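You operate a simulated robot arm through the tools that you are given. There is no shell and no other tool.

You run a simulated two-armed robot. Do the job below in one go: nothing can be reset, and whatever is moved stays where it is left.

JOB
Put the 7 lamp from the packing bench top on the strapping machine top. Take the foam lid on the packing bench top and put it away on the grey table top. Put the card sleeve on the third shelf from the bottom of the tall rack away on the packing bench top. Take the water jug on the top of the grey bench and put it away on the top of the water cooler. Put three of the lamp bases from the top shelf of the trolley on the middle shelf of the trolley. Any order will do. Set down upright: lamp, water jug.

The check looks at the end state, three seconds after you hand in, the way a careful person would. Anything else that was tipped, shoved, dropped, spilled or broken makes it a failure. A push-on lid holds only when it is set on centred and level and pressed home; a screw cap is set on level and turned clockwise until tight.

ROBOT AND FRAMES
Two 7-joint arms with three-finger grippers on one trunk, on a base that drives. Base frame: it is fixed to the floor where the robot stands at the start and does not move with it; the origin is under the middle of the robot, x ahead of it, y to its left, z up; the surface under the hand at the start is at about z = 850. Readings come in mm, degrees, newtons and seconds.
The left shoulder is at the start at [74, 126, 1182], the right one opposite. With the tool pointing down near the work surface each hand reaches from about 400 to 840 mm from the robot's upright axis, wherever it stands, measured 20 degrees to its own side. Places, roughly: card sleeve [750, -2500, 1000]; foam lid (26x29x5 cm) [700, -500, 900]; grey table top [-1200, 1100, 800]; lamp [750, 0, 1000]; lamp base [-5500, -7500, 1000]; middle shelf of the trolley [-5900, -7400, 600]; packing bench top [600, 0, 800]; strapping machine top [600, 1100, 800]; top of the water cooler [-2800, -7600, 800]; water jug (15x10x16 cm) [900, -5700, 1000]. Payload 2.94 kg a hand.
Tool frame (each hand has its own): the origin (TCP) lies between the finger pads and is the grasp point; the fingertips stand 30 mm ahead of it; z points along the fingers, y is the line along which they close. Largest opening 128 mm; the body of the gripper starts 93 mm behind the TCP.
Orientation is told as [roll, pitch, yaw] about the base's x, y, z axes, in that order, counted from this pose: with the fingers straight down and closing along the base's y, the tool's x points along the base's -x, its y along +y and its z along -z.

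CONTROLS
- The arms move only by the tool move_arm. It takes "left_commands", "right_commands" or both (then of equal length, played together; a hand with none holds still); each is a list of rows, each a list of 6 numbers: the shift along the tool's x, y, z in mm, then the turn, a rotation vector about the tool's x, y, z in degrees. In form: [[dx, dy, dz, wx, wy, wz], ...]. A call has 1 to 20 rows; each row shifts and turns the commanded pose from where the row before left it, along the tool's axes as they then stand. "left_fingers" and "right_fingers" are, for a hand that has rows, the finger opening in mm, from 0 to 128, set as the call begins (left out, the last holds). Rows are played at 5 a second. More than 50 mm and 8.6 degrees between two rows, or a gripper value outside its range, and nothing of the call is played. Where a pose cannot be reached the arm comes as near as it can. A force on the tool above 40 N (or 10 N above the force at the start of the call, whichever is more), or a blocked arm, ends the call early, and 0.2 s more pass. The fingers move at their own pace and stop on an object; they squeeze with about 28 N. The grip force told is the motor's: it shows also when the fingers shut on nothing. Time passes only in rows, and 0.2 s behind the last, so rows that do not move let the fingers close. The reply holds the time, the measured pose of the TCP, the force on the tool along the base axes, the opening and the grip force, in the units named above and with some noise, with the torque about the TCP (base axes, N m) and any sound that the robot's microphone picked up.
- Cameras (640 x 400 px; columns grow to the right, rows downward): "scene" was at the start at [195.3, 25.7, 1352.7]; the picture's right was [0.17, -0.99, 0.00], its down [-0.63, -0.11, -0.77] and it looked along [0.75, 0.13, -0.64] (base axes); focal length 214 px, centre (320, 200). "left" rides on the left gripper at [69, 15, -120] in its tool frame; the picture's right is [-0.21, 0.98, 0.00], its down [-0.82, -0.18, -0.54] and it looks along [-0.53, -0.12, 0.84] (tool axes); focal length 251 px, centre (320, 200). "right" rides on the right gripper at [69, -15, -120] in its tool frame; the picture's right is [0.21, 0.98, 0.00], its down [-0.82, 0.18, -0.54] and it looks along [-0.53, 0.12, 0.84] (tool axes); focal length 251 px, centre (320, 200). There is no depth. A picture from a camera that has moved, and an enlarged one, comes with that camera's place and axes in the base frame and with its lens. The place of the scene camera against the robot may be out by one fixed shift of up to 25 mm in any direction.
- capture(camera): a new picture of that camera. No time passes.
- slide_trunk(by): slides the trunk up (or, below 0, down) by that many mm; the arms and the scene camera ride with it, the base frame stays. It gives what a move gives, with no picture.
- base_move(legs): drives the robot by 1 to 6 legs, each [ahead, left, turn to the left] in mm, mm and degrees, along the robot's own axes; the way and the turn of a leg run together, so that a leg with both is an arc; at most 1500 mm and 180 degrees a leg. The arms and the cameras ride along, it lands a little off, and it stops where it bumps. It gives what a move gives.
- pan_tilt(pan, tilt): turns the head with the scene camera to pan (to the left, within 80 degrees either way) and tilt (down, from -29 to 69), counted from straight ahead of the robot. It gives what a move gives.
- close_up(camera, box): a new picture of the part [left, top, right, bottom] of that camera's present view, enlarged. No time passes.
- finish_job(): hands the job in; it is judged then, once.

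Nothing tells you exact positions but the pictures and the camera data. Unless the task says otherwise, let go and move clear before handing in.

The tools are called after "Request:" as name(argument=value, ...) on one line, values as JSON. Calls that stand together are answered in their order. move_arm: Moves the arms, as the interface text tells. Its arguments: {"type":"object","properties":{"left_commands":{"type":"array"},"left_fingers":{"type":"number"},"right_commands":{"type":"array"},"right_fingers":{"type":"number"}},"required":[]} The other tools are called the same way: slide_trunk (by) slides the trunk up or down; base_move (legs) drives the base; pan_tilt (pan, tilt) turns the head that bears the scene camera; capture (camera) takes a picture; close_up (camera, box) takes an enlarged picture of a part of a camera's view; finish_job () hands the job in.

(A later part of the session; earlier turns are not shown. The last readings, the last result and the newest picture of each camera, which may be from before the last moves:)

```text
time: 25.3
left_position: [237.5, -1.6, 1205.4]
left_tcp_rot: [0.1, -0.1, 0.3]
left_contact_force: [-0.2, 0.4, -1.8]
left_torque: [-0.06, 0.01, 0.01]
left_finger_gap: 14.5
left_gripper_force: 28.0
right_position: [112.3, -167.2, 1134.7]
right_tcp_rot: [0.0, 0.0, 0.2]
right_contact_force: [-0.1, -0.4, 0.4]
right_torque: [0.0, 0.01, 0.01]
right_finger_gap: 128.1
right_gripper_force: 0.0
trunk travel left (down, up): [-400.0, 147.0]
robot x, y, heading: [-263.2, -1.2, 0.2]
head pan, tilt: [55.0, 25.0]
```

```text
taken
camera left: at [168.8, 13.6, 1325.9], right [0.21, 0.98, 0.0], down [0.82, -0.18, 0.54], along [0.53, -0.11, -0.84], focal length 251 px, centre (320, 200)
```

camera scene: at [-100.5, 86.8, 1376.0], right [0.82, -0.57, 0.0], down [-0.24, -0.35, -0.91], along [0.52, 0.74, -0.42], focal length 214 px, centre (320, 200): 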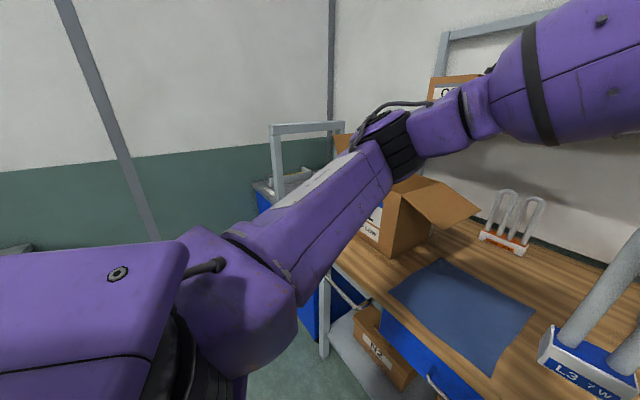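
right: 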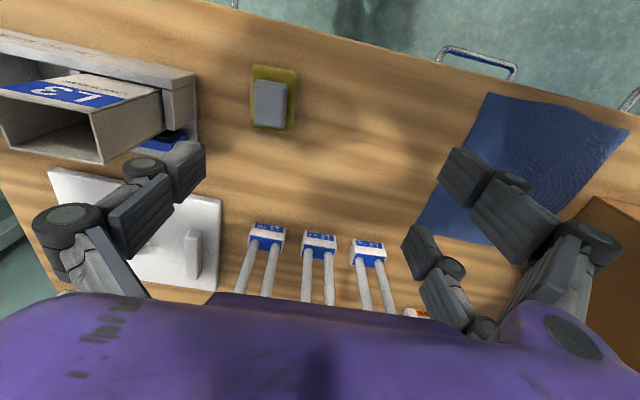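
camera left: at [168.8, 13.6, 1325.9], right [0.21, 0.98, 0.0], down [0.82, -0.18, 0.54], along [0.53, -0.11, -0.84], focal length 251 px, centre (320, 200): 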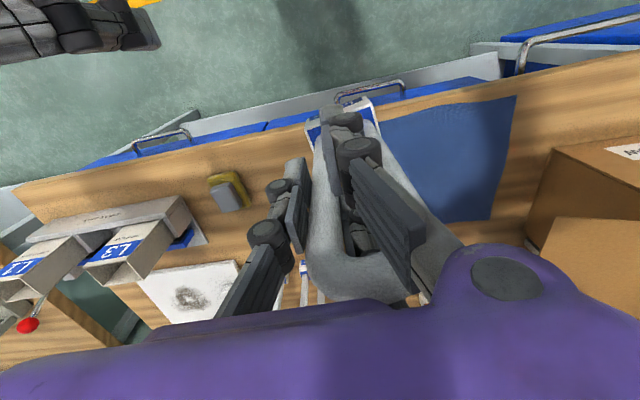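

The way left is clear floor. Driving left 860 mm, then I'll look at the machine top.

Request:
base_move(legs=[[0, 860, 0]])

Request:
pan_tilt(pan=20, tilt=35)

Request:
capture(camera="scene")

Request:
capture(camera="left")

Request:
capture(camera="right")

```text
time: 33.1
left_position: [219.3, 863.0, 1205.8]
left_tcp_rot: [0.0, 0.0, 2.1]
left_contact_force: [-0.2, -0.3, -2.1]
left_torque: [-0.05, 0.01, 0.02]
left_finger_gap: 14.6
left_gripper_force: 28.3
right_position: [101.4, 692.0, 1133.3]
right_tcp_rot: [0.0, 0.0, 2.1]
right_contact_force: [-1.2, -0.2, -1.0]
right_torque: [0.0, -0.02, 0.0]
right_finger_gap: 128.1
right_gripper_force: 0.0
trunk travel left (down, up): [-400.0, 147.0]
robot x, y, heading: [-280.9, 848.5, 2.2]
head pan, tilt: [55.0, 25.0]
```

```text
time: 34.1
left_position: [218.5, 862.8, 1207.0]
left_tcp_rot: [0.0, 0.0, 2.1]
left_contact_force: [-0.9, -0.3, -2.1]
left_torque: [-0.07, 0.02, 0.01]
left_finger_gap: 14.5
left_gripper_force: 27.3
right_position: [100.5, 691.8, 1134.4]
right_tcp_rot: [0.0, 0.0, 2.2]
right_contact_force: [0.3, 0.6, 0.2]
right_torque: [0.03, -0.02, -0.02]
right_finger_gap: 128.1
right_gripper_force: 0.0
trunk travel left (down, up): [-400.0, 147.0]
robot x, y, heading: [-286.4, 850.3, 2.1]
head pan, tilt: [20.0, 35.0]
```

```text
taken
camera scene: at [-89.0, 895.4, 1360.3], right [0.38, -0.93, 0.0], down [-0.53, -0.22, -0.82], along [0.76, 0.31, -0.57], focal length 214 px, centre (320, 200)
```

scene: 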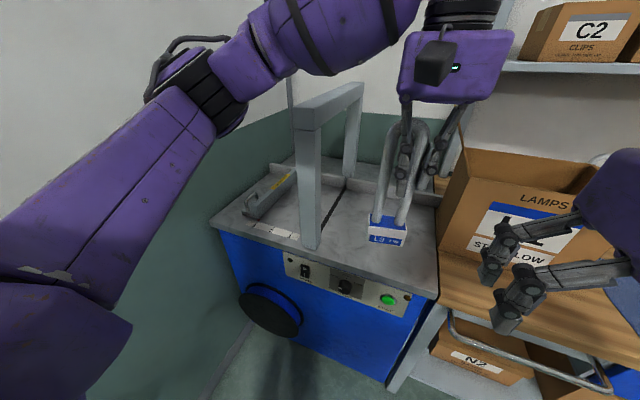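

```text
taken
camera left: at [150.7, 875.1, 1325.9], right [0.18, 0.98, 0.0], down [0.83, -0.15, 0.54], along [0.53, -0.1, -0.84], focal length 251 px, centre (320, 200)
```

left: 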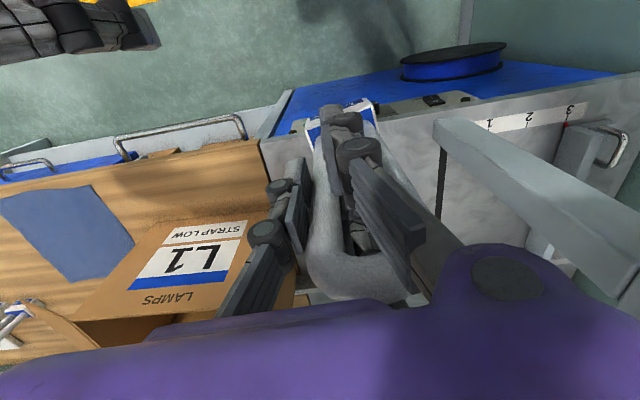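

```text
taken
camera right: at [32.4, 675.8, 1254.2], right [-0.25, 0.97, 0.0], down [0.81, 0.21, 0.54], along [0.52, 0.14, -0.84], focal length 251 px, centre (320, 200)
```

right: 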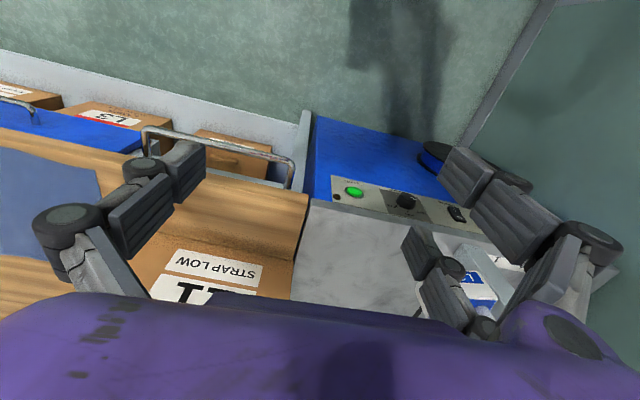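

The right half of the machine's top, between the arch (y≈1100) and the carton (y≈730), is free. The left elbow must not pass over the arch, so I'll tuck the right hand, slide right, and turn 28° left so the arm comes in from the front-right.

Request:
move_arm(right_commands=[[25, -32, 0, 0, 0, 0], [25, -32, 0, 0, 0, 0], [25, -32, 0, 0, 0, 0], [25, -32, 0, 0, 0, 0], [25, -32, 0, 0, 0, 0], [0, 0, 0, 0, 0, 0]])

Request:
base_move(legs=[[0, -356, 0], [0, 0, 28]])

Request:
pan_tilt(pan=10, tilt=35)

Request:
capture(camera="scene")

Request:
capture(camera="right")

```text
time: 35.5
left_position: [219.0, 862.0, 1206.4]
left_tcp_rot: [-0.1, 0.0, 2.1]
left_contact_force: [1.7, 0.8, -1.7]
left_torque: [-0.06, 0.03, 0.0]
left_finger_gap: 14.5
left_gripper_force: 28.0
right_position: [-17.0, 527.8, 1131.7]
right_tcp_rot: [0.0, -0.1, 2.2]
right_contact_force: [0.6, 0.3, -0.9]
right_torque: [-0.02, 0.04, -0.02]
right_finger_gap: 127.5
right_gripper_force: 0.0
trunk travel left (down, up): [-400.0, 147.0]
robot x, y, heading: [-284.2, 843.4, 2.2]
head pan, tilt: [20.0, 35.0]
```

```text
time: 40.6
left_position: [168.0, 742.0, 1206.7]
left_tcp_rot: [0.1, 0.0, 30.0]
left_contact_force: [-0.2, 0.0, -1.6]
left_torque: [-0.05, -0.02, 0.01]
left_finger_gap: 14.6
left_gripper_force: 28.4
right_position: [116.4, 336.3, 1133.3]
right_tcp_rot: [0.0, 0.1, 30.0]
right_contact_force: [-0.4, 0.5, -0.3]
right_torque: [0.0, 0.02, -0.02]
right_finger_gap: 127.9
right_gripper_force: 0.1
trunk travel left (down, up): [-400.0, 147.0]
robot x, y, heading: [-267.5, 499.7, 30.1]
head pan, tilt: [20.0, 35.0]
```

```text
time: 41.3
left_position: [167.9, 742.5, 1206.9]
left_tcp_rot: [0.0, 0.0, 30.0]
left_contact_force: [0.5, -0.4, -1.9]
left_torque: [-0.05, 0.02, 0.01]
left_finger_gap: 14.8
left_gripper_force: 27.8
right_position: [116.6, 336.5, 1131.8]
right_tcp_rot: [0.0, 0.0, 30.0]
right_contact_force: [0.4, -0.5, -0.2]
right_torque: [0.01, 0.0, 0.01]
right_finger_gap: 128.2
right_gripper_force: 0.0
trunk travel left (down, up): [-400.0, 147.0]
robot x, y, heading: [-268.4, 493.8, 29.9]
head pan, tilt: [10.0, 35.0]
```

```text
taken
camera scene: at [-104.0, 617.4, 1360.3], right [0.64, -0.77, 0.0], down [-0.44, -0.37, -0.82], along [0.63, 0.53, -0.57], focal length 214 px, centre (320, 200)
```

scene: 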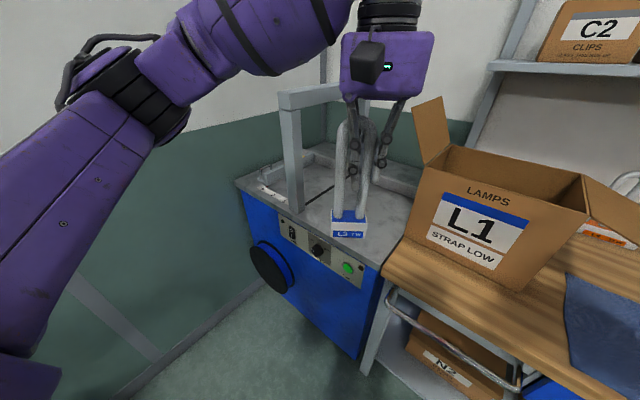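

```text
taken
camera right: at [63.5, 289.7, 1252.5], right [-0.67, 0.74, 0.0], down [0.62, 0.57, 0.54], along [0.4, 0.36, -0.84], focal length 251 px, centre (320, 200)
```

right: 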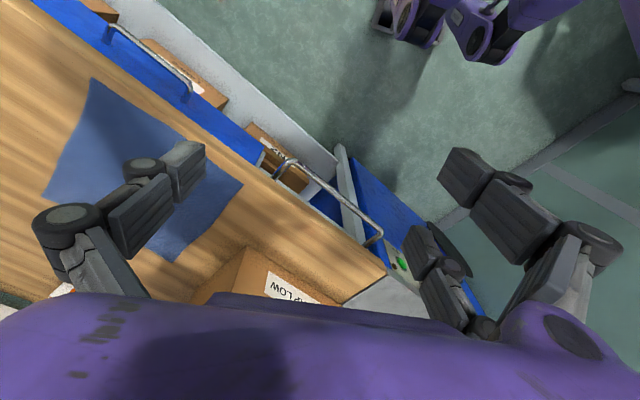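

Clear now: the lamp is in front of the machine's right half. I'll drive in a little, then extend the arm over the free spot.

Request:
base_move(legs=[[80, -48, 0]])

Request:
move_arm(left_commands=[[-20, 5, 0, 0, 0, 0], [-20, 5, 0, 0, 0, 0], [-20, 5, 0, 0, 0, 0], [-20, 5, 0, 0, 0, 0], [-20, 6, 0, 0, 0, 0], [-20, 6, 0, 0, 0, 0], [-20, 6, 0, 0, 0, 0], [-20, 6, 0, 0, 0, 0], [-20, 5, 0, 0, 0, 0], [-20, 5, 0, 0, 0, 0], [0, 0, 0, 0, 0, 0]])

Request:
capture(camera="scene")

Request:
capture(camera="left")

```text
time: 42.4
left_position: [261.5, 739.1, 1205.6]
left_tcp_rot: [0.0, 0.0, 29.8]
left_contact_force: [-0.5, -0.4, -1.8]
left_torque: [-0.01, 0.01, 0.0]
left_finger_gap: 14.2
left_gripper_force: 28.1
right_position: [208.0, 333.4, 1131.9]
right_tcp_rot: [0.0, 0.1, 29.9]
right_contact_force: [0.2, -0.9, -0.3]
right_torque: [-0.02, 0.0, 0.0]
right_finger_gap: 128.2
right_gripper_force: 0.1
trunk travel left (down, up): [-400.0, 147.0]
robot x, y, heading: [-173.0, 488.2, 29.8]
head pan, tilt: [10.0, 35.0]
```

```text
time: 44.8
left_position: [409.4, 886.4, 1206.2]
left_tcp_rot: [0.1, 0.0, 29.9]
left_contact_force: [-0.2, 0.0, -1.6]
left_torque: [-0.07, -0.01, -0.05]
left_finger_gap: 14.4
left_gripper_force: 27.9
right_position: [209.8, 335.0, 1132.9]
right_tcp_rot: [0.0, 0.0, 29.9]
right_contact_force: [-0.5, 0.5, 0.5]
right_torque: [0.0, 0.02, 0.02]
right_finger_gap: 128.2
right_gripper_force: 0.0
trunk travel left (down, up): [-400.0, 147.0]
robot x, y, heading: [-171.5, 492.9, 30.0]
head pan, tilt: [10.0, 35.0]
```

```text
taken
camera scene: at [-10.0, 615.0, 1360.3], right [0.64, -0.77, 0.0], down [-0.44, -0.37, -0.82], along [0.63, 0.53, -0.57], focal length 214 px, centre (320, 200)
```

scene: 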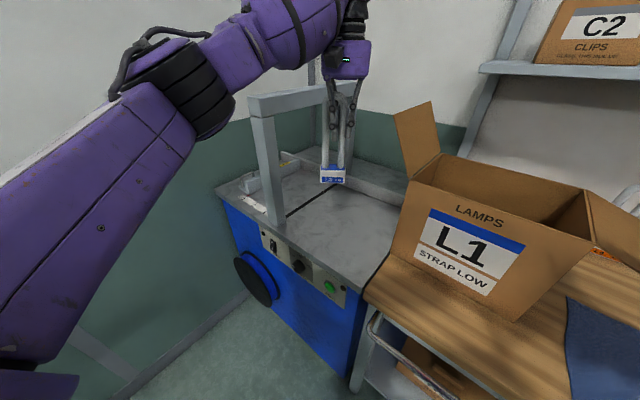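

```text
taken
camera left: at [341.9, 866.0, 1325.3], right [-0.3, 0.95, 0.0], down [0.8, 0.25, 0.54], along [0.52, 0.16, -0.84], focal length 251 px, centre (320, 200)
```

left: 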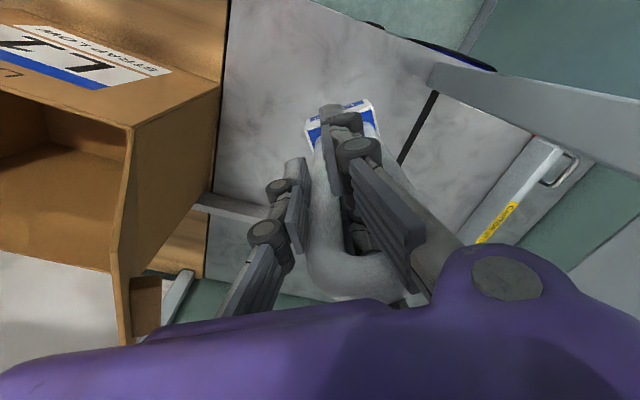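

The lamp hovers over the free half. I'll lower most of the way and check.

Request:
move_arm(left_commands=[[0, 0, 25, 0, 0, 0], [0, 0, 25, 0, 0, 0], [0, 0, 25, 0, 0, 0], [0, 0, 25, 0, 0, 0], [0, 0, 25, 0, 0, 0], [0, 0, 25, 0, 0, 0], [0, 0, 20, 0, 0, 0], [0, 0, 0, 0, 0, 0]])

Request:
close_up(camera="scene", box=[240, 40, 440, 240])

Request:
capture(camera="left")

```text
time: 46.6
left_position: [408.9, 886.5, 1035.3]
left_tcp_rot: [0.0, 0.0, 29.9]
left_contact_force: [-0.6, -0.6, -2.4]
left_torque: [-0.05, -0.02, 0.02]
left_finger_gap: 14.3
left_gripper_force: 27.7
right_position: [210.2, 333.8, 1131.2]
right_tcp_rot: [0.0, 0.0, 29.9]
right_contact_force: [-1.1, 0.6, 0.7]
right_torque: [-0.03, -0.01, 0.01]
right_finger_gap: 128.0
right_gripper_force: 0.1
trunk travel left (down, up): [-400.0, 147.0]
robot x, y, heading: [-174.0, 492.3, 30.1]
head pan, tilt: [10.0, 35.0]
```

```text
2.00 times, centred on (340, 140) of scene
camera zoom: at [-9.7, 614.8, 1360.3], right [0.64, -0.77, 0.0], down [-0.44, -0.37, -0.82], along [0.63, 0.53, -0.57], focal length 429 px, centre (280, 320)
```

zoom: 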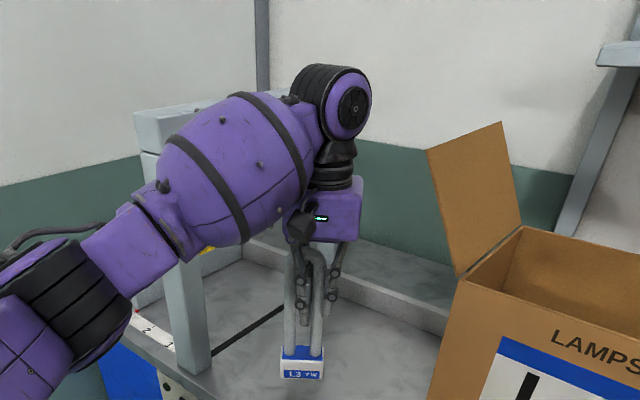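

```text
taken
camera left: at [342.0, 865.1, 1155.6], right [-0.3, 0.95, 0.0], down [0.8, 0.25, 0.54], along [0.52, 0.16, -0.84], focal length 251 px, centre (320, 200)
```

left: 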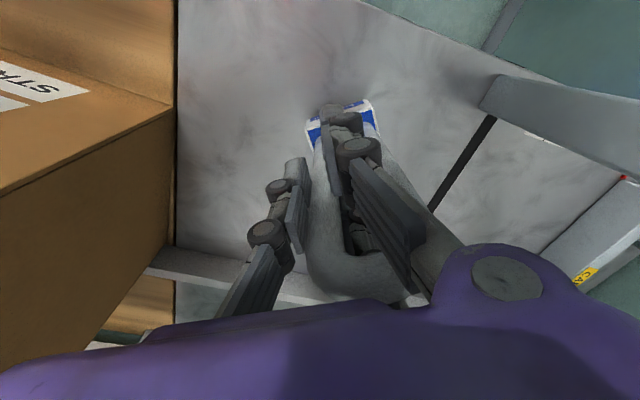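

Request:
move_arm(left_commands=[[0, 0, 10, 0, 0, 0], [0, 0, 10, 0, 0, 0], [0, 0, 4, 0, 0, 0], [0, 0, 0, 0, 0, 0]])

Request:
close_up(camera="left", box=[280, 80, 400, 180])

Request:
close_up(camera="scene", box=[300, 140, 400, 240])

```text
time: 47.6
left_position: [409.1, 886.5, 1012.6]
left_tcp_rot: [-0.1, 0.0, 30.0]
left_contact_force: [0.3, -1.1, -1.6]
left_torque: [-0.06, -0.02, 0.01]
left_finger_gap: 14.5
left_gripper_force: 28.0
right_position: [209.5, 332.7, 1132.4]
right_tcp_rot: [0.1, 0.0, 29.9]
right_contact_force: [-0.2, 0.2, 0.4]
right_torque: [0.01, 0.02, 0.03]
right_finger_gap: 128.2
right_gripper_force: 0.0
trunk travel left (down, up): [-400.0, 147.0]
robot x, y, heading: [-172.2, 490.6, 29.9]
head pan, tilt: [10.0, 35.0]
```

```text
4.00 times, centred on (340, 130) of left
camera zoom: at [342.9, 865.6, 1131.8], right [-0.3, 0.95, 0.0], down [0.8, 0.25, 0.54], along [0.52, 0.16, -0.84], focal length 1006 px, centre (240, 480)
```

zoom: 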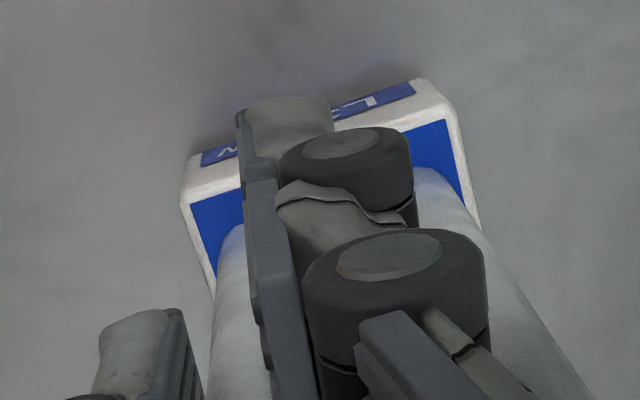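

```text
4.00 times, centred on (350, 190) of scene
camera zoom: at [-9.6, 615.0, 1360.3], right [0.64, -0.77, 0.0], down [-0.44, -0.37, -0.82], along [0.63, 0.53, -0.57], focal length 858 px, centre (200, 240)
```

zoom: 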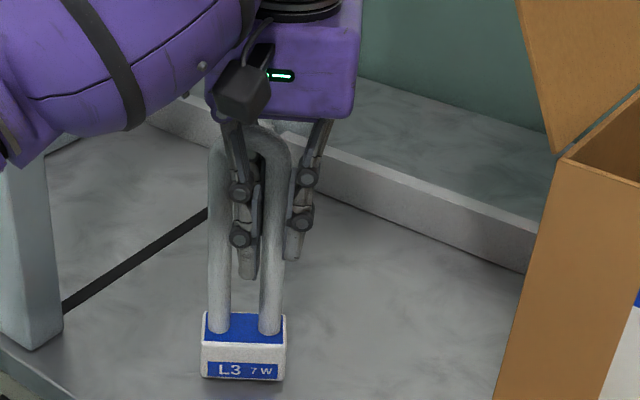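

Request:
move_arm(left_commands=[[0, 0, 3, 0, 0, 0], [0, 0, 3, 0, 0, 0], [0, 0, 3, 0, 0, 0], [0, 0, 0, 0, 0, 0]])

Request:
move_arm(left_commands=[[0, 0, 2, 0, 0, 0], [0, 0, 2, 0, 0, 0], [0, 0, 0, 0, 0, 0]])

```text
time: 48.6
left_position: [408.8, 884.8, 1007.1]
left_tcp_rot: [0.0, -0.3, 29.8]
left_contact_force: [1.6, -0.8, 16.6]
left_torque: [0.39, 0.18, 0.03]
left_finger_gap: 14.6
left_gripper_force: 28.2
right_position: [208.8, 333.2, 1132.9]
right_tcp_rot: [0.0, -0.1, 29.9]
right_contact_force: [-1.1, -0.3, -0.1]
right_torque: [-0.02, 0.0, -0.05]
right_finger_gap: 127.8
right_gripper_force: 0.1
trunk travel left (down, up): [-400.0, 147.0]
robot x, y, heading: [-169.2, 493.3, 29.5]
head pan, tilt: [10.0, 35.0]
```

```text
time: 49.4
left_position: [408.1, 885.1, 1002.8]
left_tcp_rot: [-0.1, -0.1, 29.8]
left_contact_force: [3.3, -0.3, 21.7]
left_torque: [0.35, -0.11, 0.01]
left_finger_gap: 14.6
left_gripper_force: 27.5
right_position: [208.6, 332.3, 1132.1]
right_tcp_rot: [0.0, -0.1, 29.9]
right_contact_force: [-0.2, -0.2, 0.2]
right_torque: [0.02, 0.01, -0.01]
right_finger_gap: 128.1
right_gripper_force: 0.2
trunk travel left (down, up): [-400.0, 147.0]
robot x, y, heading: [-171.9, 492.2, 29.8]
head pan, tilt: [10.0, 35.0]
```

The lamp is resting on the top (table contact at z ≈ 851). I'll ease the pressure, then open just a little, because one finger sits between the two tubes.

Request:
move_arm(left_commands=[[0, 0, -2, 0, 0, 0], [0, 0, -2, 0, 0, 0], [0, 0, 0, 0, 0, 0]])

Request:
move_arm(left_commands=[[0, 0, 0, 0, 0, 0], [0, 0, 0, 0, 0, 0]], left_fingers=22)

Request:
capture(camera="left")

Request:
close_up(camera="left", box=[260, 90, 460, 310])

Request:
close_up(camera="scene", box=[300, 140, 400, 240])

```text
time: 50.2
left_position: [407.2, 887.5, 1001.1]
left_tcp_rot: [0.3, 0.2, 30.0]
left_contact_force: [0.3, 0.4, -1.2]
left_torque: [-0.04, 0.02, 0.0]
left_finger_gap: 14.5
left_gripper_force: 27.8
right_position: [210.7, 333.7, 1131.1]
right_tcp_rot: [0.1, 0.0, 29.9]
right_contact_force: [0.5, -0.3, 0.0]
right_torque: [-0.01, -0.02, 0.01]
right_finger_gap: 128.0
right_gripper_force: 0.1
trunk travel left (down, up): [-400.0, 147.0]
robot x, y, heading: [-174.3, 493.5, 30.1]
head pan, tilt: [10.0, 35.0]
```

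```text
time: 50.8
left_position: [408.0, 887.5, 1003.6]
left_tcp_rot: [0.0, 0.1, 30.0]
left_contact_force: [0.4, -0.7, -0.7]
left_torque: [-0.01, 0.02, 0.04]
left_finger_gap: 22.3
left_gripper_force: 0.0
right_position: [210.8, 333.4, 1133.4]
right_tcp_rot: [0.1, 0.0, 30.0]
right_contact_force: [-0.1, 0.1, 0.7]
right_torque: [-0.03, 0.0, 0.0]
right_finger_gap: 128.0
right_gripper_force: 0.1
trunk travel left (down, up): [-400.0, 147.0]
robot x, y, heading: [-174.2, 494.1, 29.9]
head pan, tilt: [10.0, 35.0]
```

```text
taken
camera left: at [342.3, 865.5, 1123.2], right [-0.3, 0.95, 0.0], down [0.8, 0.25, 0.54], along [0.52, 0.16, -0.84], focal length 251 px, centre (320, 200)
```

left: 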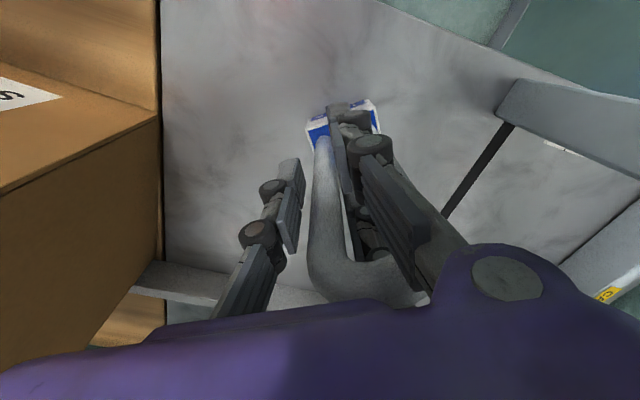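

```text
1.82 times, centred on (360, 200) of left
camera zoom: at [342.3, 865.5, 1123.2], right [-0.3, 0.95, 0.0], down [0.8, 0.25, 0.54], along [0.52, 0.16, -0.84], focal length 457 px, centre (247, 200)
```

zoom: 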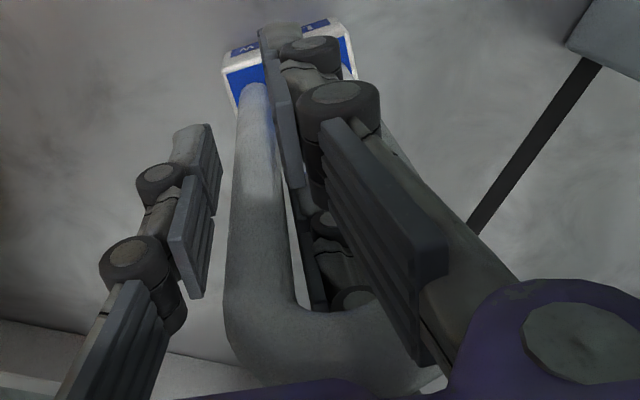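

```text
4.00 times, centred on (350, 190) of scene
camera zoom: at [-9.6, 615.0, 1360.3], right [0.64, -0.77, 0.0], down [-0.44, -0.37, -0.82], along [0.63, 0.53, -0.57], focal length 858 px, centre (200, 240)
```

zoom: 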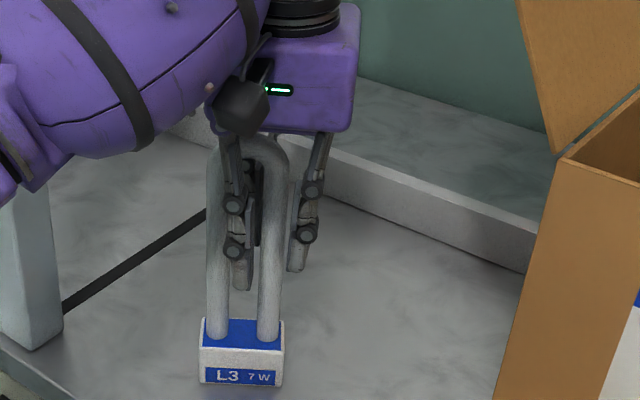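

The grip is released and the lamp stands on its own. I'll test lifting out a few millimetres and watch whether the lamp follows.

Request:
move_arm(left_commands=[[0, 0, -4, 0, 0, 0], [0, 0, -4, 0, 0, 0], [0, 0, -4, 0, 0, 0], [0, 0, 0, 0, 0, 0]])

Request:
close_up(camera="left", box=[260, 90, 460, 310])

Request:
close_up(camera="scene", box=[300, 140, 400, 240])

```text
time: 51.8
left_position: [408.8, 886.4, 1014.9]
left_tcp_rot: [0.0, 0.0, 29.8]
left_contact_force: [0.3, 0.3, -2.3]
left_torque: [-0.01, 0.01, -0.01]
left_finger_gap: 22.1
left_gripper_force: 0.1
right_position: [210.2, 333.8, 1132.2]
right_tcp_rot: [0.0, 0.1, 29.9]
right_contact_force: [-0.7, -0.9, -0.1]
right_torque: [-0.02, -0.03, 0.0]
right_finger_gap: 128.0
right_gripper_force: 0.1
trunk travel left (down, up): [-400.0, 147.0]
robot x, y, heading: [-175.4, 490.0, 29.8]
head pan, tilt: [10.0, 35.0]
```

```text
1.82 times, centred on (360, 200) of left
camera zoom: at [342.5, 865.7, 1134.8], right [-0.3, 0.95, 0.0], down [0.8, 0.25, 0.54], along [0.52, 0.16, -0.84], focal length 457 px, centre (247, 200)
```

zoom: 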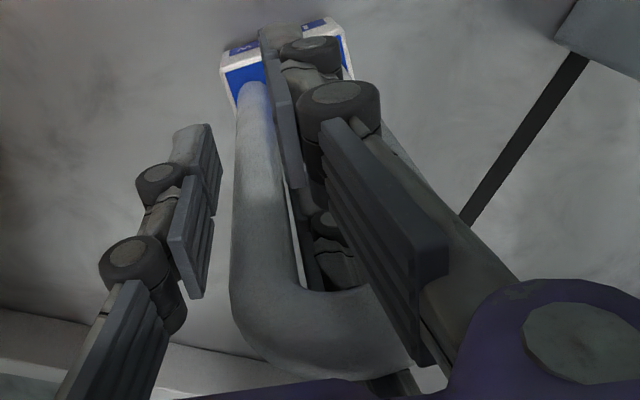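

```text
4.00 times, centred on (350, 190) of scene
camera zoom: at [-9.5, 615.0, 1360.2], right [0.64, -0.77, 0.0], down [-0.44, -0.37, -0.82], along [0.63, 0.53, -0.57], focal length 858 px, centre (200, 240)
```

zoom: 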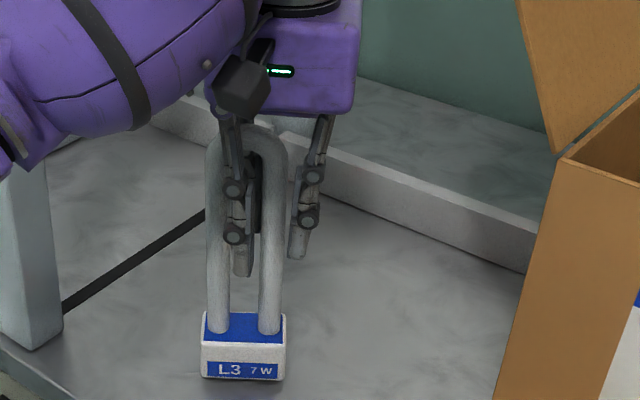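

The lamp followed upward, so the inner finger is caught under the bend. I'll set it back down and try sliding the hand forward (away from the robot) in small steps instead, since the finger seems to have slipped in from behind.

Request:
move_arm(left_commands=[[0, 0, 4, 0, 0, 0], [0, 0, 4, 0, 0, 0], [0, 0, 4, 0, 0, 0], [0, 0, 0, 0, 0, 0]])

Request:
move_arm(left_commands=[[-4, 0, 0, 0, 0, 0], [-4, 0, 0, 0, 0, 0], [0, 0, 0, 0, 0, 0]], left_fingers=24)

Request:
close_up(camera="left", box=[260, 90, 460, 310])

Request:
close_up(camera="scene", box=[300, 140, 400, 240])

```text
time: 52.8
left_position: [407.5, 886.3, 1003.6]
left_tcp_rot: [-0.1, 0.1, 30.0]
left_contact_force: [0.1, 0.6, -0.1]
left_torque: [0.01, -0.04, -0.02]
left_finger_gap: 22.1
left_gripper_force: 0.0
right_position: [209.6, 332.7, 1132.3]
right_tcp_rot: [0.0, 0.0, 29.9]
right_contact_force: [0.4, -0.3, -0.1]
right_torque: [0.02, 0.01, 0.04]
right_finger_gap: 128.1
right_gripper_force: 0.0
trunk travel left (down, up): [-400.0, 147.0]
robot x, y, heading: [-172.0, 494.0, 30.0]
head pan, tilt: [10.0, 35.0]
```

```text
time: 53.6
left_position: [415.2, 890.2, 1002.7]
left_tcp_rot: [0.0, 0.0, 29.9]
left_contact_force: [0.4, -0.6, 0.0]
left_torque: [-0.01, 0.0, -0.01]
left_finger_gap: 24.1
left_gripper_force: 0.0
right_position: [209.6, 333.4, 1133.7]
right_tcp_rot: [0.0, 0.1, 29.8]
right_contact_force: [0.5, 1.5, 0.5]
right_torque: [0.0, -0.03, -0.01]
right_finger_gap: 128.1
right_gripper_force: 0.0
trunk travel left (down, up): [-400.0, 147.0]
robot x, y, heading: [-174.1, 490.6, 29.8]
head pan, tilt: [10.0, 35.0]
```

```text
1.82 times, centred on (360, 200) of left
camera zoom: at [349.7, 870.0, 1122.4], right [-0.3, 0.95, 0.0], down [0.8, 0.25, 0.54], along [0.52, 0.16, -0.84], focal length 457 px, centre (247, 200)
```

zoom: 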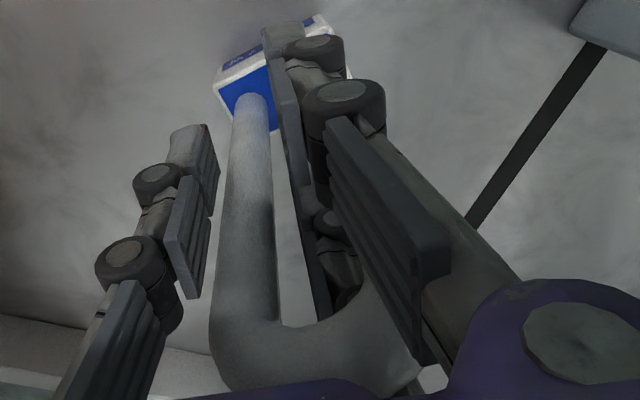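

```text
4.00 times, centred on (350, 190) of scene
camera zoom: at [-9.7, 614.9, 1360.3], right [0.64, -0.77, 0.0], down [-0.44, -0.37, -0.82], along [0.63, 0.53, -0.57], focal length 858 px, centre (200, 240)
```

zoom: 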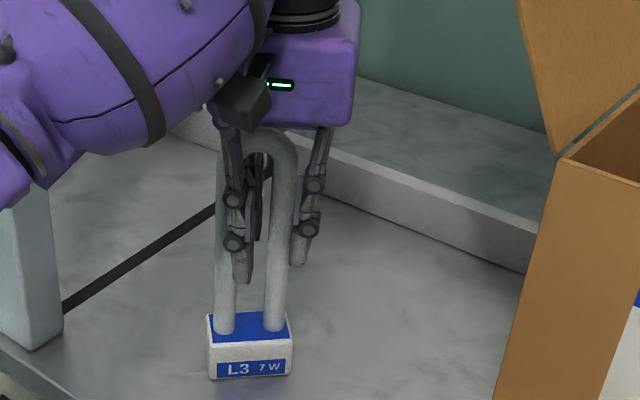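

The lamp still follows. I'll zoom right in on the finger and bend to understand how they are interlocked.

Request:
close_up(camera="scene", box=[322, 165, 358, 215])

Request:
close_up(camera="left", box=[330, 190, 450, 310])

Request:
close_up(camera="left", box=[310, 90, 420, 200])

```text
8.00 times, centred on (340, 190) of scene
camera zoom: at [-9.7, 614.9, 1360.3], right [0.64, -0.77, 0.0], down [-0.44, -0.37, -0.82], along [0.63, 0.53, -0.57], focal length 1716 px, centre (160, 280)
```

zoom: 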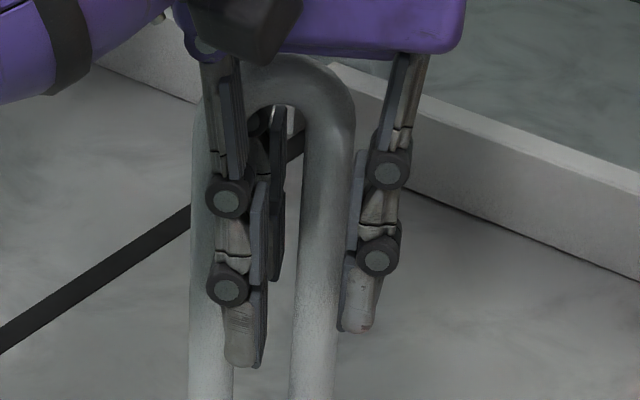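

```text
3.33 times, centred on (390, 250) of left
camera zoom: at [349.7, 870.0, 1122.4], right [-0.3, 0.95, 0.0], down [0.8, 0.25, 0.54], along [0.52, 0.16, -0.84], focal length 838 px, centre (87, 33)
```

zoom: 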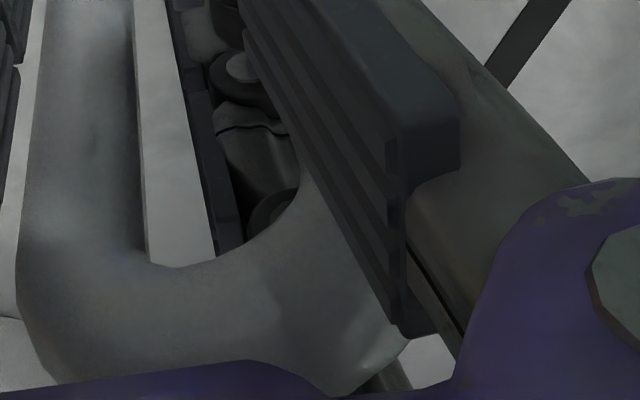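

```text
3.64 times, centred on (365, 145) of left
camera zoom: at [349.7, 870.0, 1122.4], right [-0.3, 0.95, 0.0], down [0.8, 0.25, 0.54], along [0.52, 0.16, -0.84], focal length 914 px, centre (156, 400)
```

zoom: 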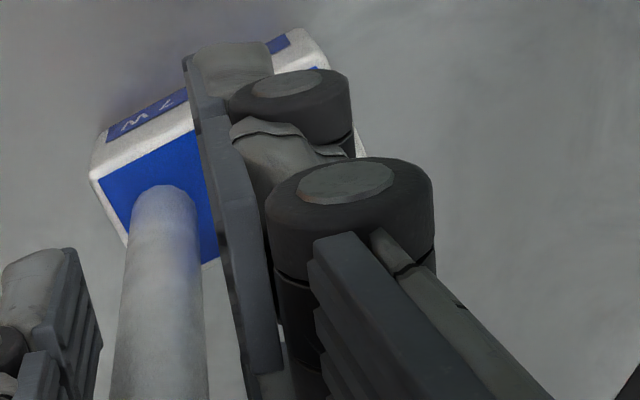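

Now I understand: on that side the gripper really has two finger chains, one in front of and one behind the tube, and the yawed lamp is wedged between them. I'll turn the hand about 16° to line up with the lamp and so free the wedge.

Request:
move_arm(left_commands=[[0, 0, 0, 0, 0, -4], [0, 0, 0, 0, 0, -4], [0, 0, 0, 0, 0, -4], [0, 0, 0, 0, 0, -4], [0, 0, 0, 0, 0, 0]])

Request:
close_up(camera="scene", box=[300, 140, 400, 240])

Request:
close_up(camera="left", box=[260, 90, 460, 310])

```text
time: 54.8
left_position: [415.2, 890.5, 1002.6]
left_tcp_rot: [0.0, 0.0, 46.0]
left_contact_force: [0.1, 0.2, 0.3]
left_torque: [0.02, -0.02, -0.02]
left_finger_gap: 24.4
left_gripper_force: 0.0
right_position: [209.5, 334.7, 1132.2]
right_tcp_rot: [-0.1, 0.1, 30.0]
right_contact_force: [-0.1, -0.3, 0.0]
right_torque: [0.02, -0.03, -0.02]
right_finger_gap: 127.9
right_gripper_force: 0.0
trunk travel left (down, up): [-400.0, 147.0]
robot x, y, heading: [-173.3, 490.9, 29.8]
head pan, tilt: [10.0, 35.0]
```

```text
4.00 times, centred on (350, 190) of scene
camera zoom: at [-9.6, 614.9, 1360.3], right [0.64, -0.77, 0.0], down [-0.44, -0.37, -0.82], along [0.63, 0.53, -0.57], focal length 858 px, centre (200, 240)
```

zoom: 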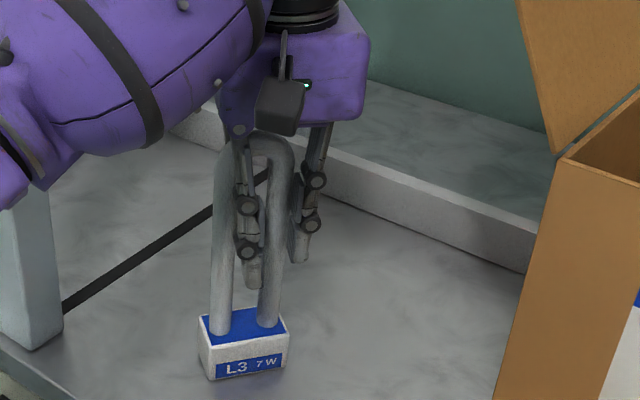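

```text
1.82 times, centred on (360, 200) of left
camera zoom: at [356.8, 851.9, 1122.6], right [-0.55, 0.83, 0.0], down [0.7, 0.47, 0.54], along [0.45, 0.3, -0.84], focal length 457 px, centre (247, 200)
```

zoom: 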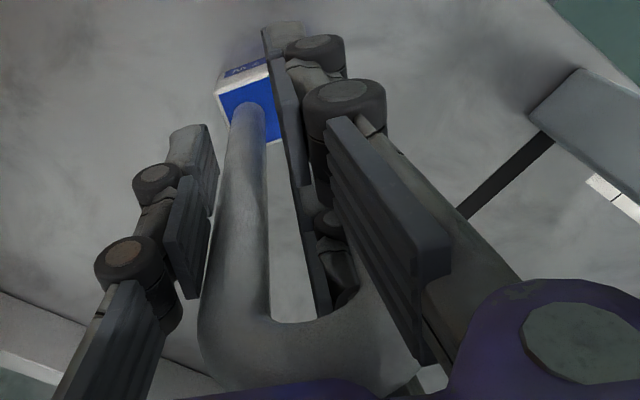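

Request:
move_arm(left_commands=[[0, 0, 0, 0, 0, 0], [0, 0, 0, 0, 0, 0]], left_fingers=32)

Request:
close_up(camera="scene", box=[300, 140, 400, 240])

Request:
close_up(camera="left", box=[260, 90, 460, 310])

```text
time: 55.4
left_position: [414.6, 889.6, 1003.3]
left_tcp_rot: [-0.1, 0.0, 45.9]
left_contact_force: [0.6, 0.2, -0.7]
left_torque: [0.0, 0.01, -0.04]
left_finger_gap: 31.8
left_gripper_force: 0.1
right_position: [209.8, 334.3, 1132.6]
right_tcp_rot: [0.0, -0.1, 29.9]
right_contact_force: [-0.1, 0.0, 0.2]
right_torque: [0.03, 0.01, 0.01]
right_finger_gap: 127.9
right_gripper_force: 0.1
trunk travel left (down, up): [-400.0, 147.0]
robot x, y, heading: [-170.4, 494.8, 29.9]
head pan, tilt: [10.0, 35.0]
```

```text
4.00 times, centred on (350, 190) of scene
camera zoom: at [-9.6, 614.9, 1360.3], right [0.64, -0.77, 0.0], down [-0.44, -0.37, -0.82], along [0.63, 0.53, -0.57], focal length 858 px, centre (200, 240)
```

zoom: 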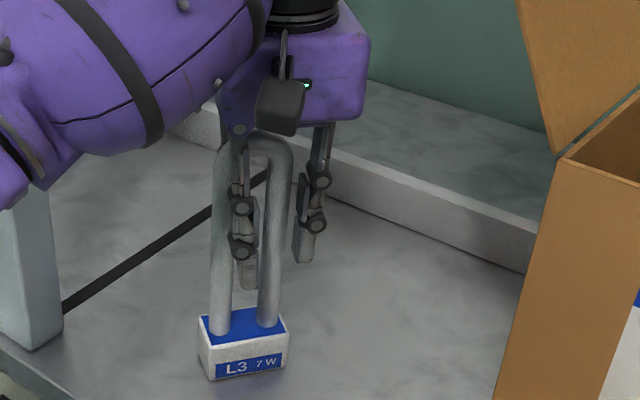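

```text
1.82 times, centred on (360, 200) of left
camera zoom: at [356.8, 851.8, 1122.7], right [-0.55, 0.83, 0.0], down [0.7, 0.46, 0.54], along [0.45, 0.3, -0.84], focal length 457 px, centre (247, 200)
```

zoom: 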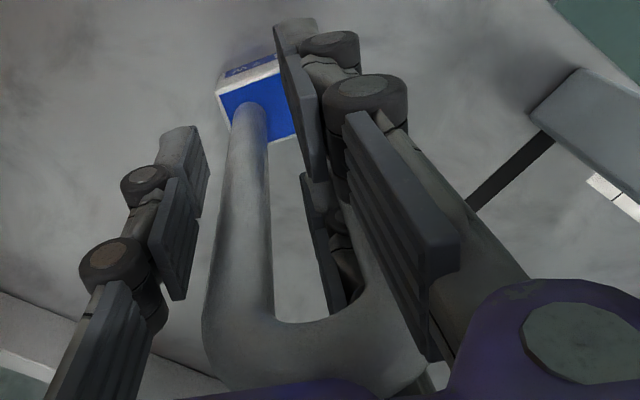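

The lamp stayed still as the fingers opened — the finger pair is sliding past the tube. Continue in steps.

Request:
move_arm(left_commands=[[0, 0, 0, 0, 0, 0], [0, 0, 0, 0, 0, 0]], left_fingers=46)

Request:
close_up(camera="scene", box=[300, 140, 400, 240])

Request:
close_up(camera="left", box=[260, 90, 460, 310])

```text
time: 56.0
left_position: [414.9, 890.8, 1003.5]
left_tcp_rot: [0.0, -0.1, 45.9]
left_contact_force: [0.5, 0.4, -0.3]
left_torque: [0.0, 0.01, -0.02]
left_finger_gap: 45.5
left_gripper_force: 0.0
right_position: [210.1, 333.6, 1132.6]
right_tcp_rot: [0.0, 0.0, 29.9]
right_contact_force: [0.3, 0.0, 0.2]
right_torque: [0.0, 0.05, 0.02]
right_finger_gap: 128.2
right_gripper_force: 0.1
trunk travel left (down, up): [-400.0, 147.0]
robot x, y, heading: [-172.7, 493.1, 29.9]
head pan, tilt: [10.0, 35.0]
```

```text
4.00 times, centred on (350, 190) of scene
camera zoom: at [-9.7, 614.9, 1360.3], right [0.64, -0.77, 0.0], down [-0.44, -0.37, -0.82], along [0.63, 0.53, -0.57], focal length 858 px, centre (200, 240)
```

zoom: 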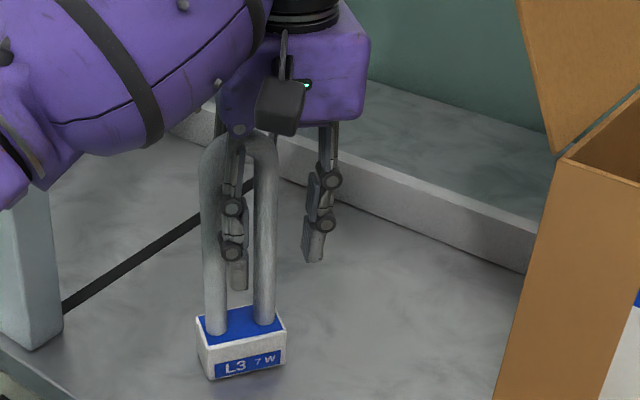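

```text
1.82 times, centred on (360, 200) of left
camera zoom: at [356.8, 851.8, 1122.7], right [-0.55, 0.83, 0.0], down [0.7, 0.46, 0.54], along [0.45, 0.3, -0.84], focal length 457 px, centre (247, 200)
```

zoom: 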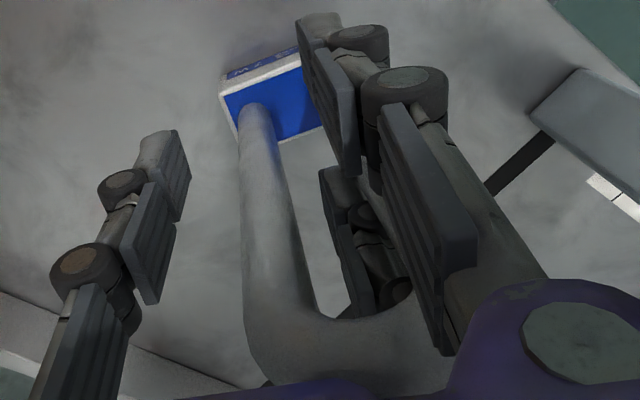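

The lamp began to lean as the fingers opened further, so I'll close back to 30 mm to let it stand, and zoom in more to understand the contact.

Request:
move_arm(left_commands=[[0, 0, 0, 0, 0, 0], [0, 0, 0, 0, 0, 0]], left_fingers=30)

Request:
close_up(camera="scene", box=[322, 165, 358, 215])

Request:
close_up(camera="scene", box=[325, 170, 350, 190])

Request:
capture(camera="left")

```text
time: 56.6
left_position: [414.6, 891.3, 1003.6]
left_tcp_rot: [-0.1, 0.0, 46.0]
left_contact_force: [0.2, 0.8, -0.2]
left_torque: [0.0, 0.0, -0.03]
left_finger_gap: 29.9
left_gripper_force: 0.2
right_position: [209.2, 333.6, 1131.7]
right_tcp_rot: [0.0, 0.0, 29.9]
right_contact_force: [0.0, 0.3, 0.5]
right_torque: [0.0, 0.01, -0.02]
right_finger_gap: 128.0
right_gripper_force: 0.1
trunk travel left (down, up): [-400.0, 147.0]
robot x, y, heading: [-175.1, 490.6, 29.9]
head pan, tilt: [10.0, 35.0]
```

```text
8.00 times, centred on (340, 190) of scene
camera zoom: at [-9.7, 614.9, 1360.3], right [0.64, -0.77, 0.0], down [-0.44, -0.37, -0.82], along [0.63, 0.53, -0.57], focal length 1716 px, centre (160, 280)
```

zoom: 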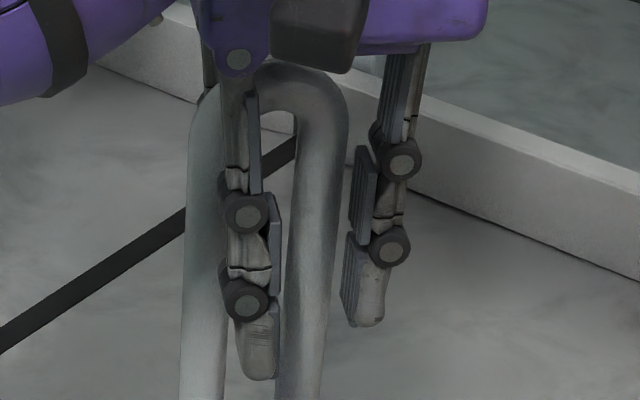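

```text
16.00 times, centred on (338, 180) of scene
camera zoom: at [-9.7, 614.9, 1360.3], right [0.64, -0.77, 0.0], down [-0.44, -0.37, -0.82], along [0.63, 0.53, -0.57], focal length 3432 px, centre (40, 520)
```

zoom: 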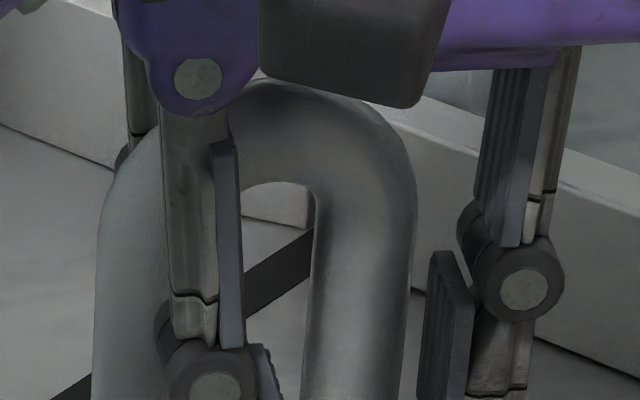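

```text
taken
camera left: at [356.7, 851.9, 1122.6], right [-0.55, 0.83, 0.0], down [0.7, 0.46, 0.54], along [0.45, 0.3, -0.84], focal length 251 px, centre (320, 200)
```

left: 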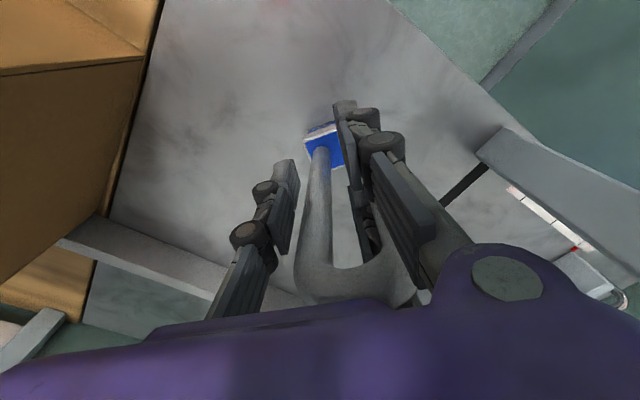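

Request:
close_up(camera="left", box=[295, 95, 375, 175])

Request:
close_up(camera="left", box=[280, 180, 440, 310])

Request:
close_up(camera="scene", box=[315, 165, 375, 245])

```text
5.00 times, centred on (335, 135) of left
camera zoom: at [356.7, 851.9, 1122.6], right [-0.55, 0.83, 0.0], down [0.7, 0.46, 0.54], along [0.45, 0.3, -0.84], focal length 1257 px, centre (245, 525)
```

zoom: 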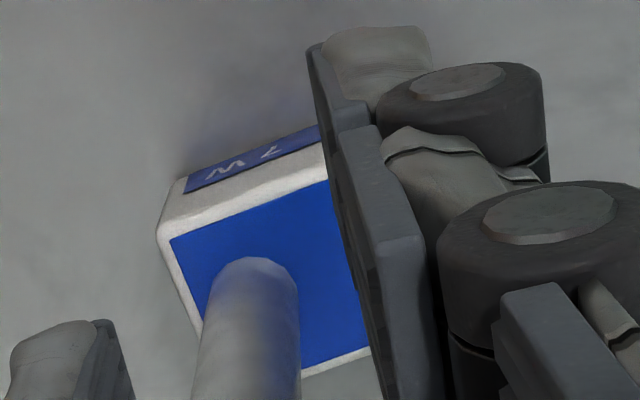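

```text
3.08 times, centred on (360, 245) of left
camera zoom: at [356.7, 851.9, 1122.6], right [-0.55, 0.83, 0.0], down [0.7, 0.46, 0.54], along [0.45, 0.3, -0.84], focal length 774 px, centre (197, 62)
```

zoom: 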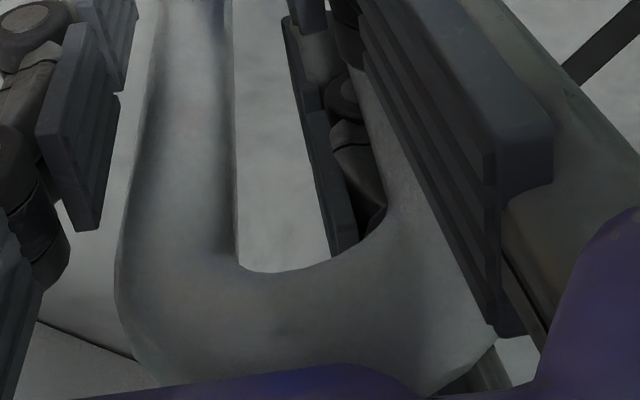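

```text
5.00 times, centred on (345, 205) of scene
camera zoom: at [-9.7, 614.9, 1360.3], right [0.64, -0.77, 0.0], down [-0.44, -0.37, -0.82], along [0.63, 0.53, -0.57], focal length 1072 px, centre (195, 175)
```

zoom: 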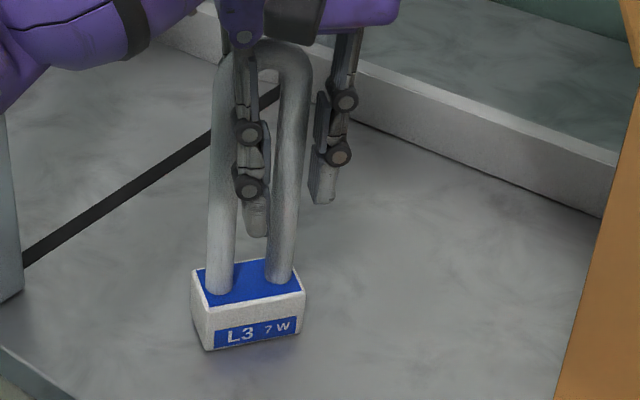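

I now see it: the rear finger of the pair sits inside the lamp's window (under the bend). The way out is to shift the hand slightly sideways to unwedge, then move it forward (away from me) so that finger leaves behind the lamp. Small steps with checks.

Request:
move_arm(left_commands=[[0, -4, 0, 0, 0, 0], [0, -4, 0, 0, 0, 0], [0, 0, 0, 0, 0, 0]])

Request:
close_up(camera="scene", box=[315, 165, 375, 245])

Request:
close_up(camera="left", box=[280, 180, 440, 310])

Request:
close_up(camera="left", box=[295, 95, 375, 175])

```text
time: 57.4
left_position: [420.6, 885.4, 1003.4]
left_tcp_rot: [0.0, 0.0, 45.9]
left_contact_force: [0.2, 0.4, 1.4]
left_torque: [-0.05, 0.05, -0.02]
left_finger_gap: 29.9
left_gripper_force: 0.0
right_position: [211.1, 332.4, 1133.5]
right_tcp_rot: [0.0, 0.0, 29.9]
right_contact_force: [-0.8, -0.5, -0.3]
right_torque: [0.01, 0.02, -0.01]
right_finger_gap: 128.0
right_gripper_force: 0.0
trunk travel left (down, up): [-400.0, 147.0]
robot x, y, heading: [-177.4, 491.1, 29.9]
head pan, tilt: [10.0, 35.0]
```

```text
5.00 times, centred on (345, 205) of scene
camera zoom: at [-9.7, 615.0, 1360.3], right [0.64, -0.77, 0.0], down [-0.44, -0.37, -0.82], along [0.63, 0.53, -0.57], focal length 1072 px, centre (195, 175)
```

zoom: 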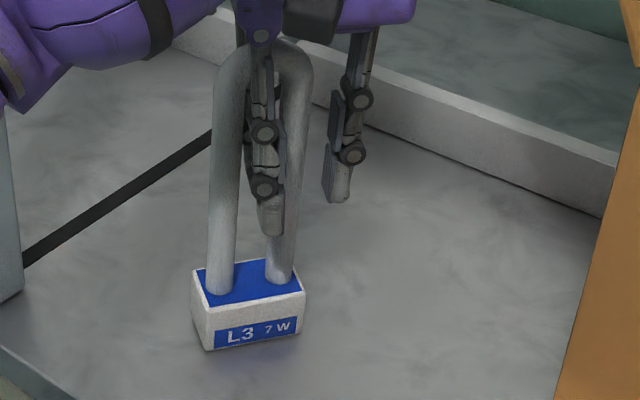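

```text
3.08 times, centred on (360, 245) of left
camera zoom: at [362.8, 846.3, 1122.7], right [-0.55, 0.83, 0.0], down [0.7, 0.46, 0.54], along [0.45, 0.3, -0.84], focal length 774 px, centre (197, 62)
```

zoom: 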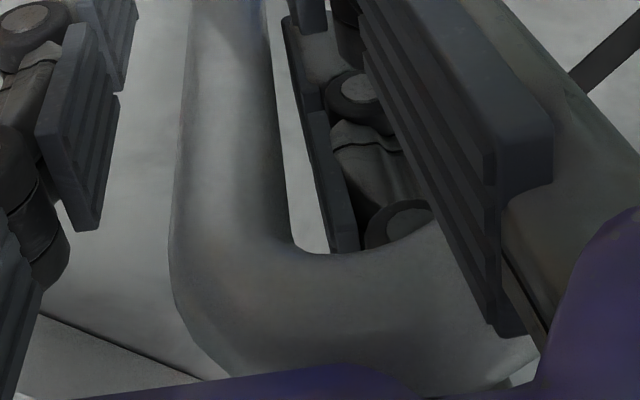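

```text
5.00 times, centred on (335, 135) of left
camera zoom: at [362.8, 846.3, 1122.7], right [-0.55, 0.83, 0.0], down [0.7, 0.46, 0.54], along [0.45, 0.3, -0.84], focal length 1257 px, centre (245, 525)
```

zoom: 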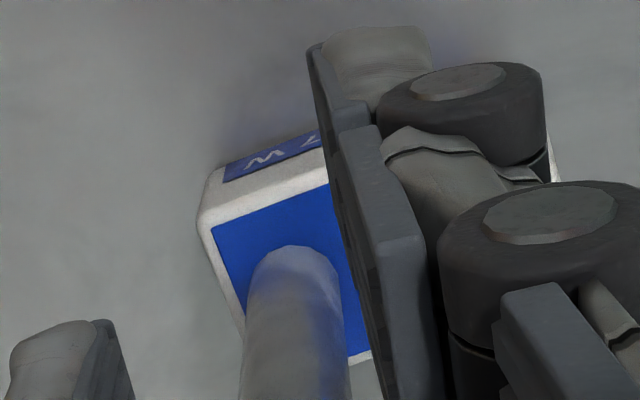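

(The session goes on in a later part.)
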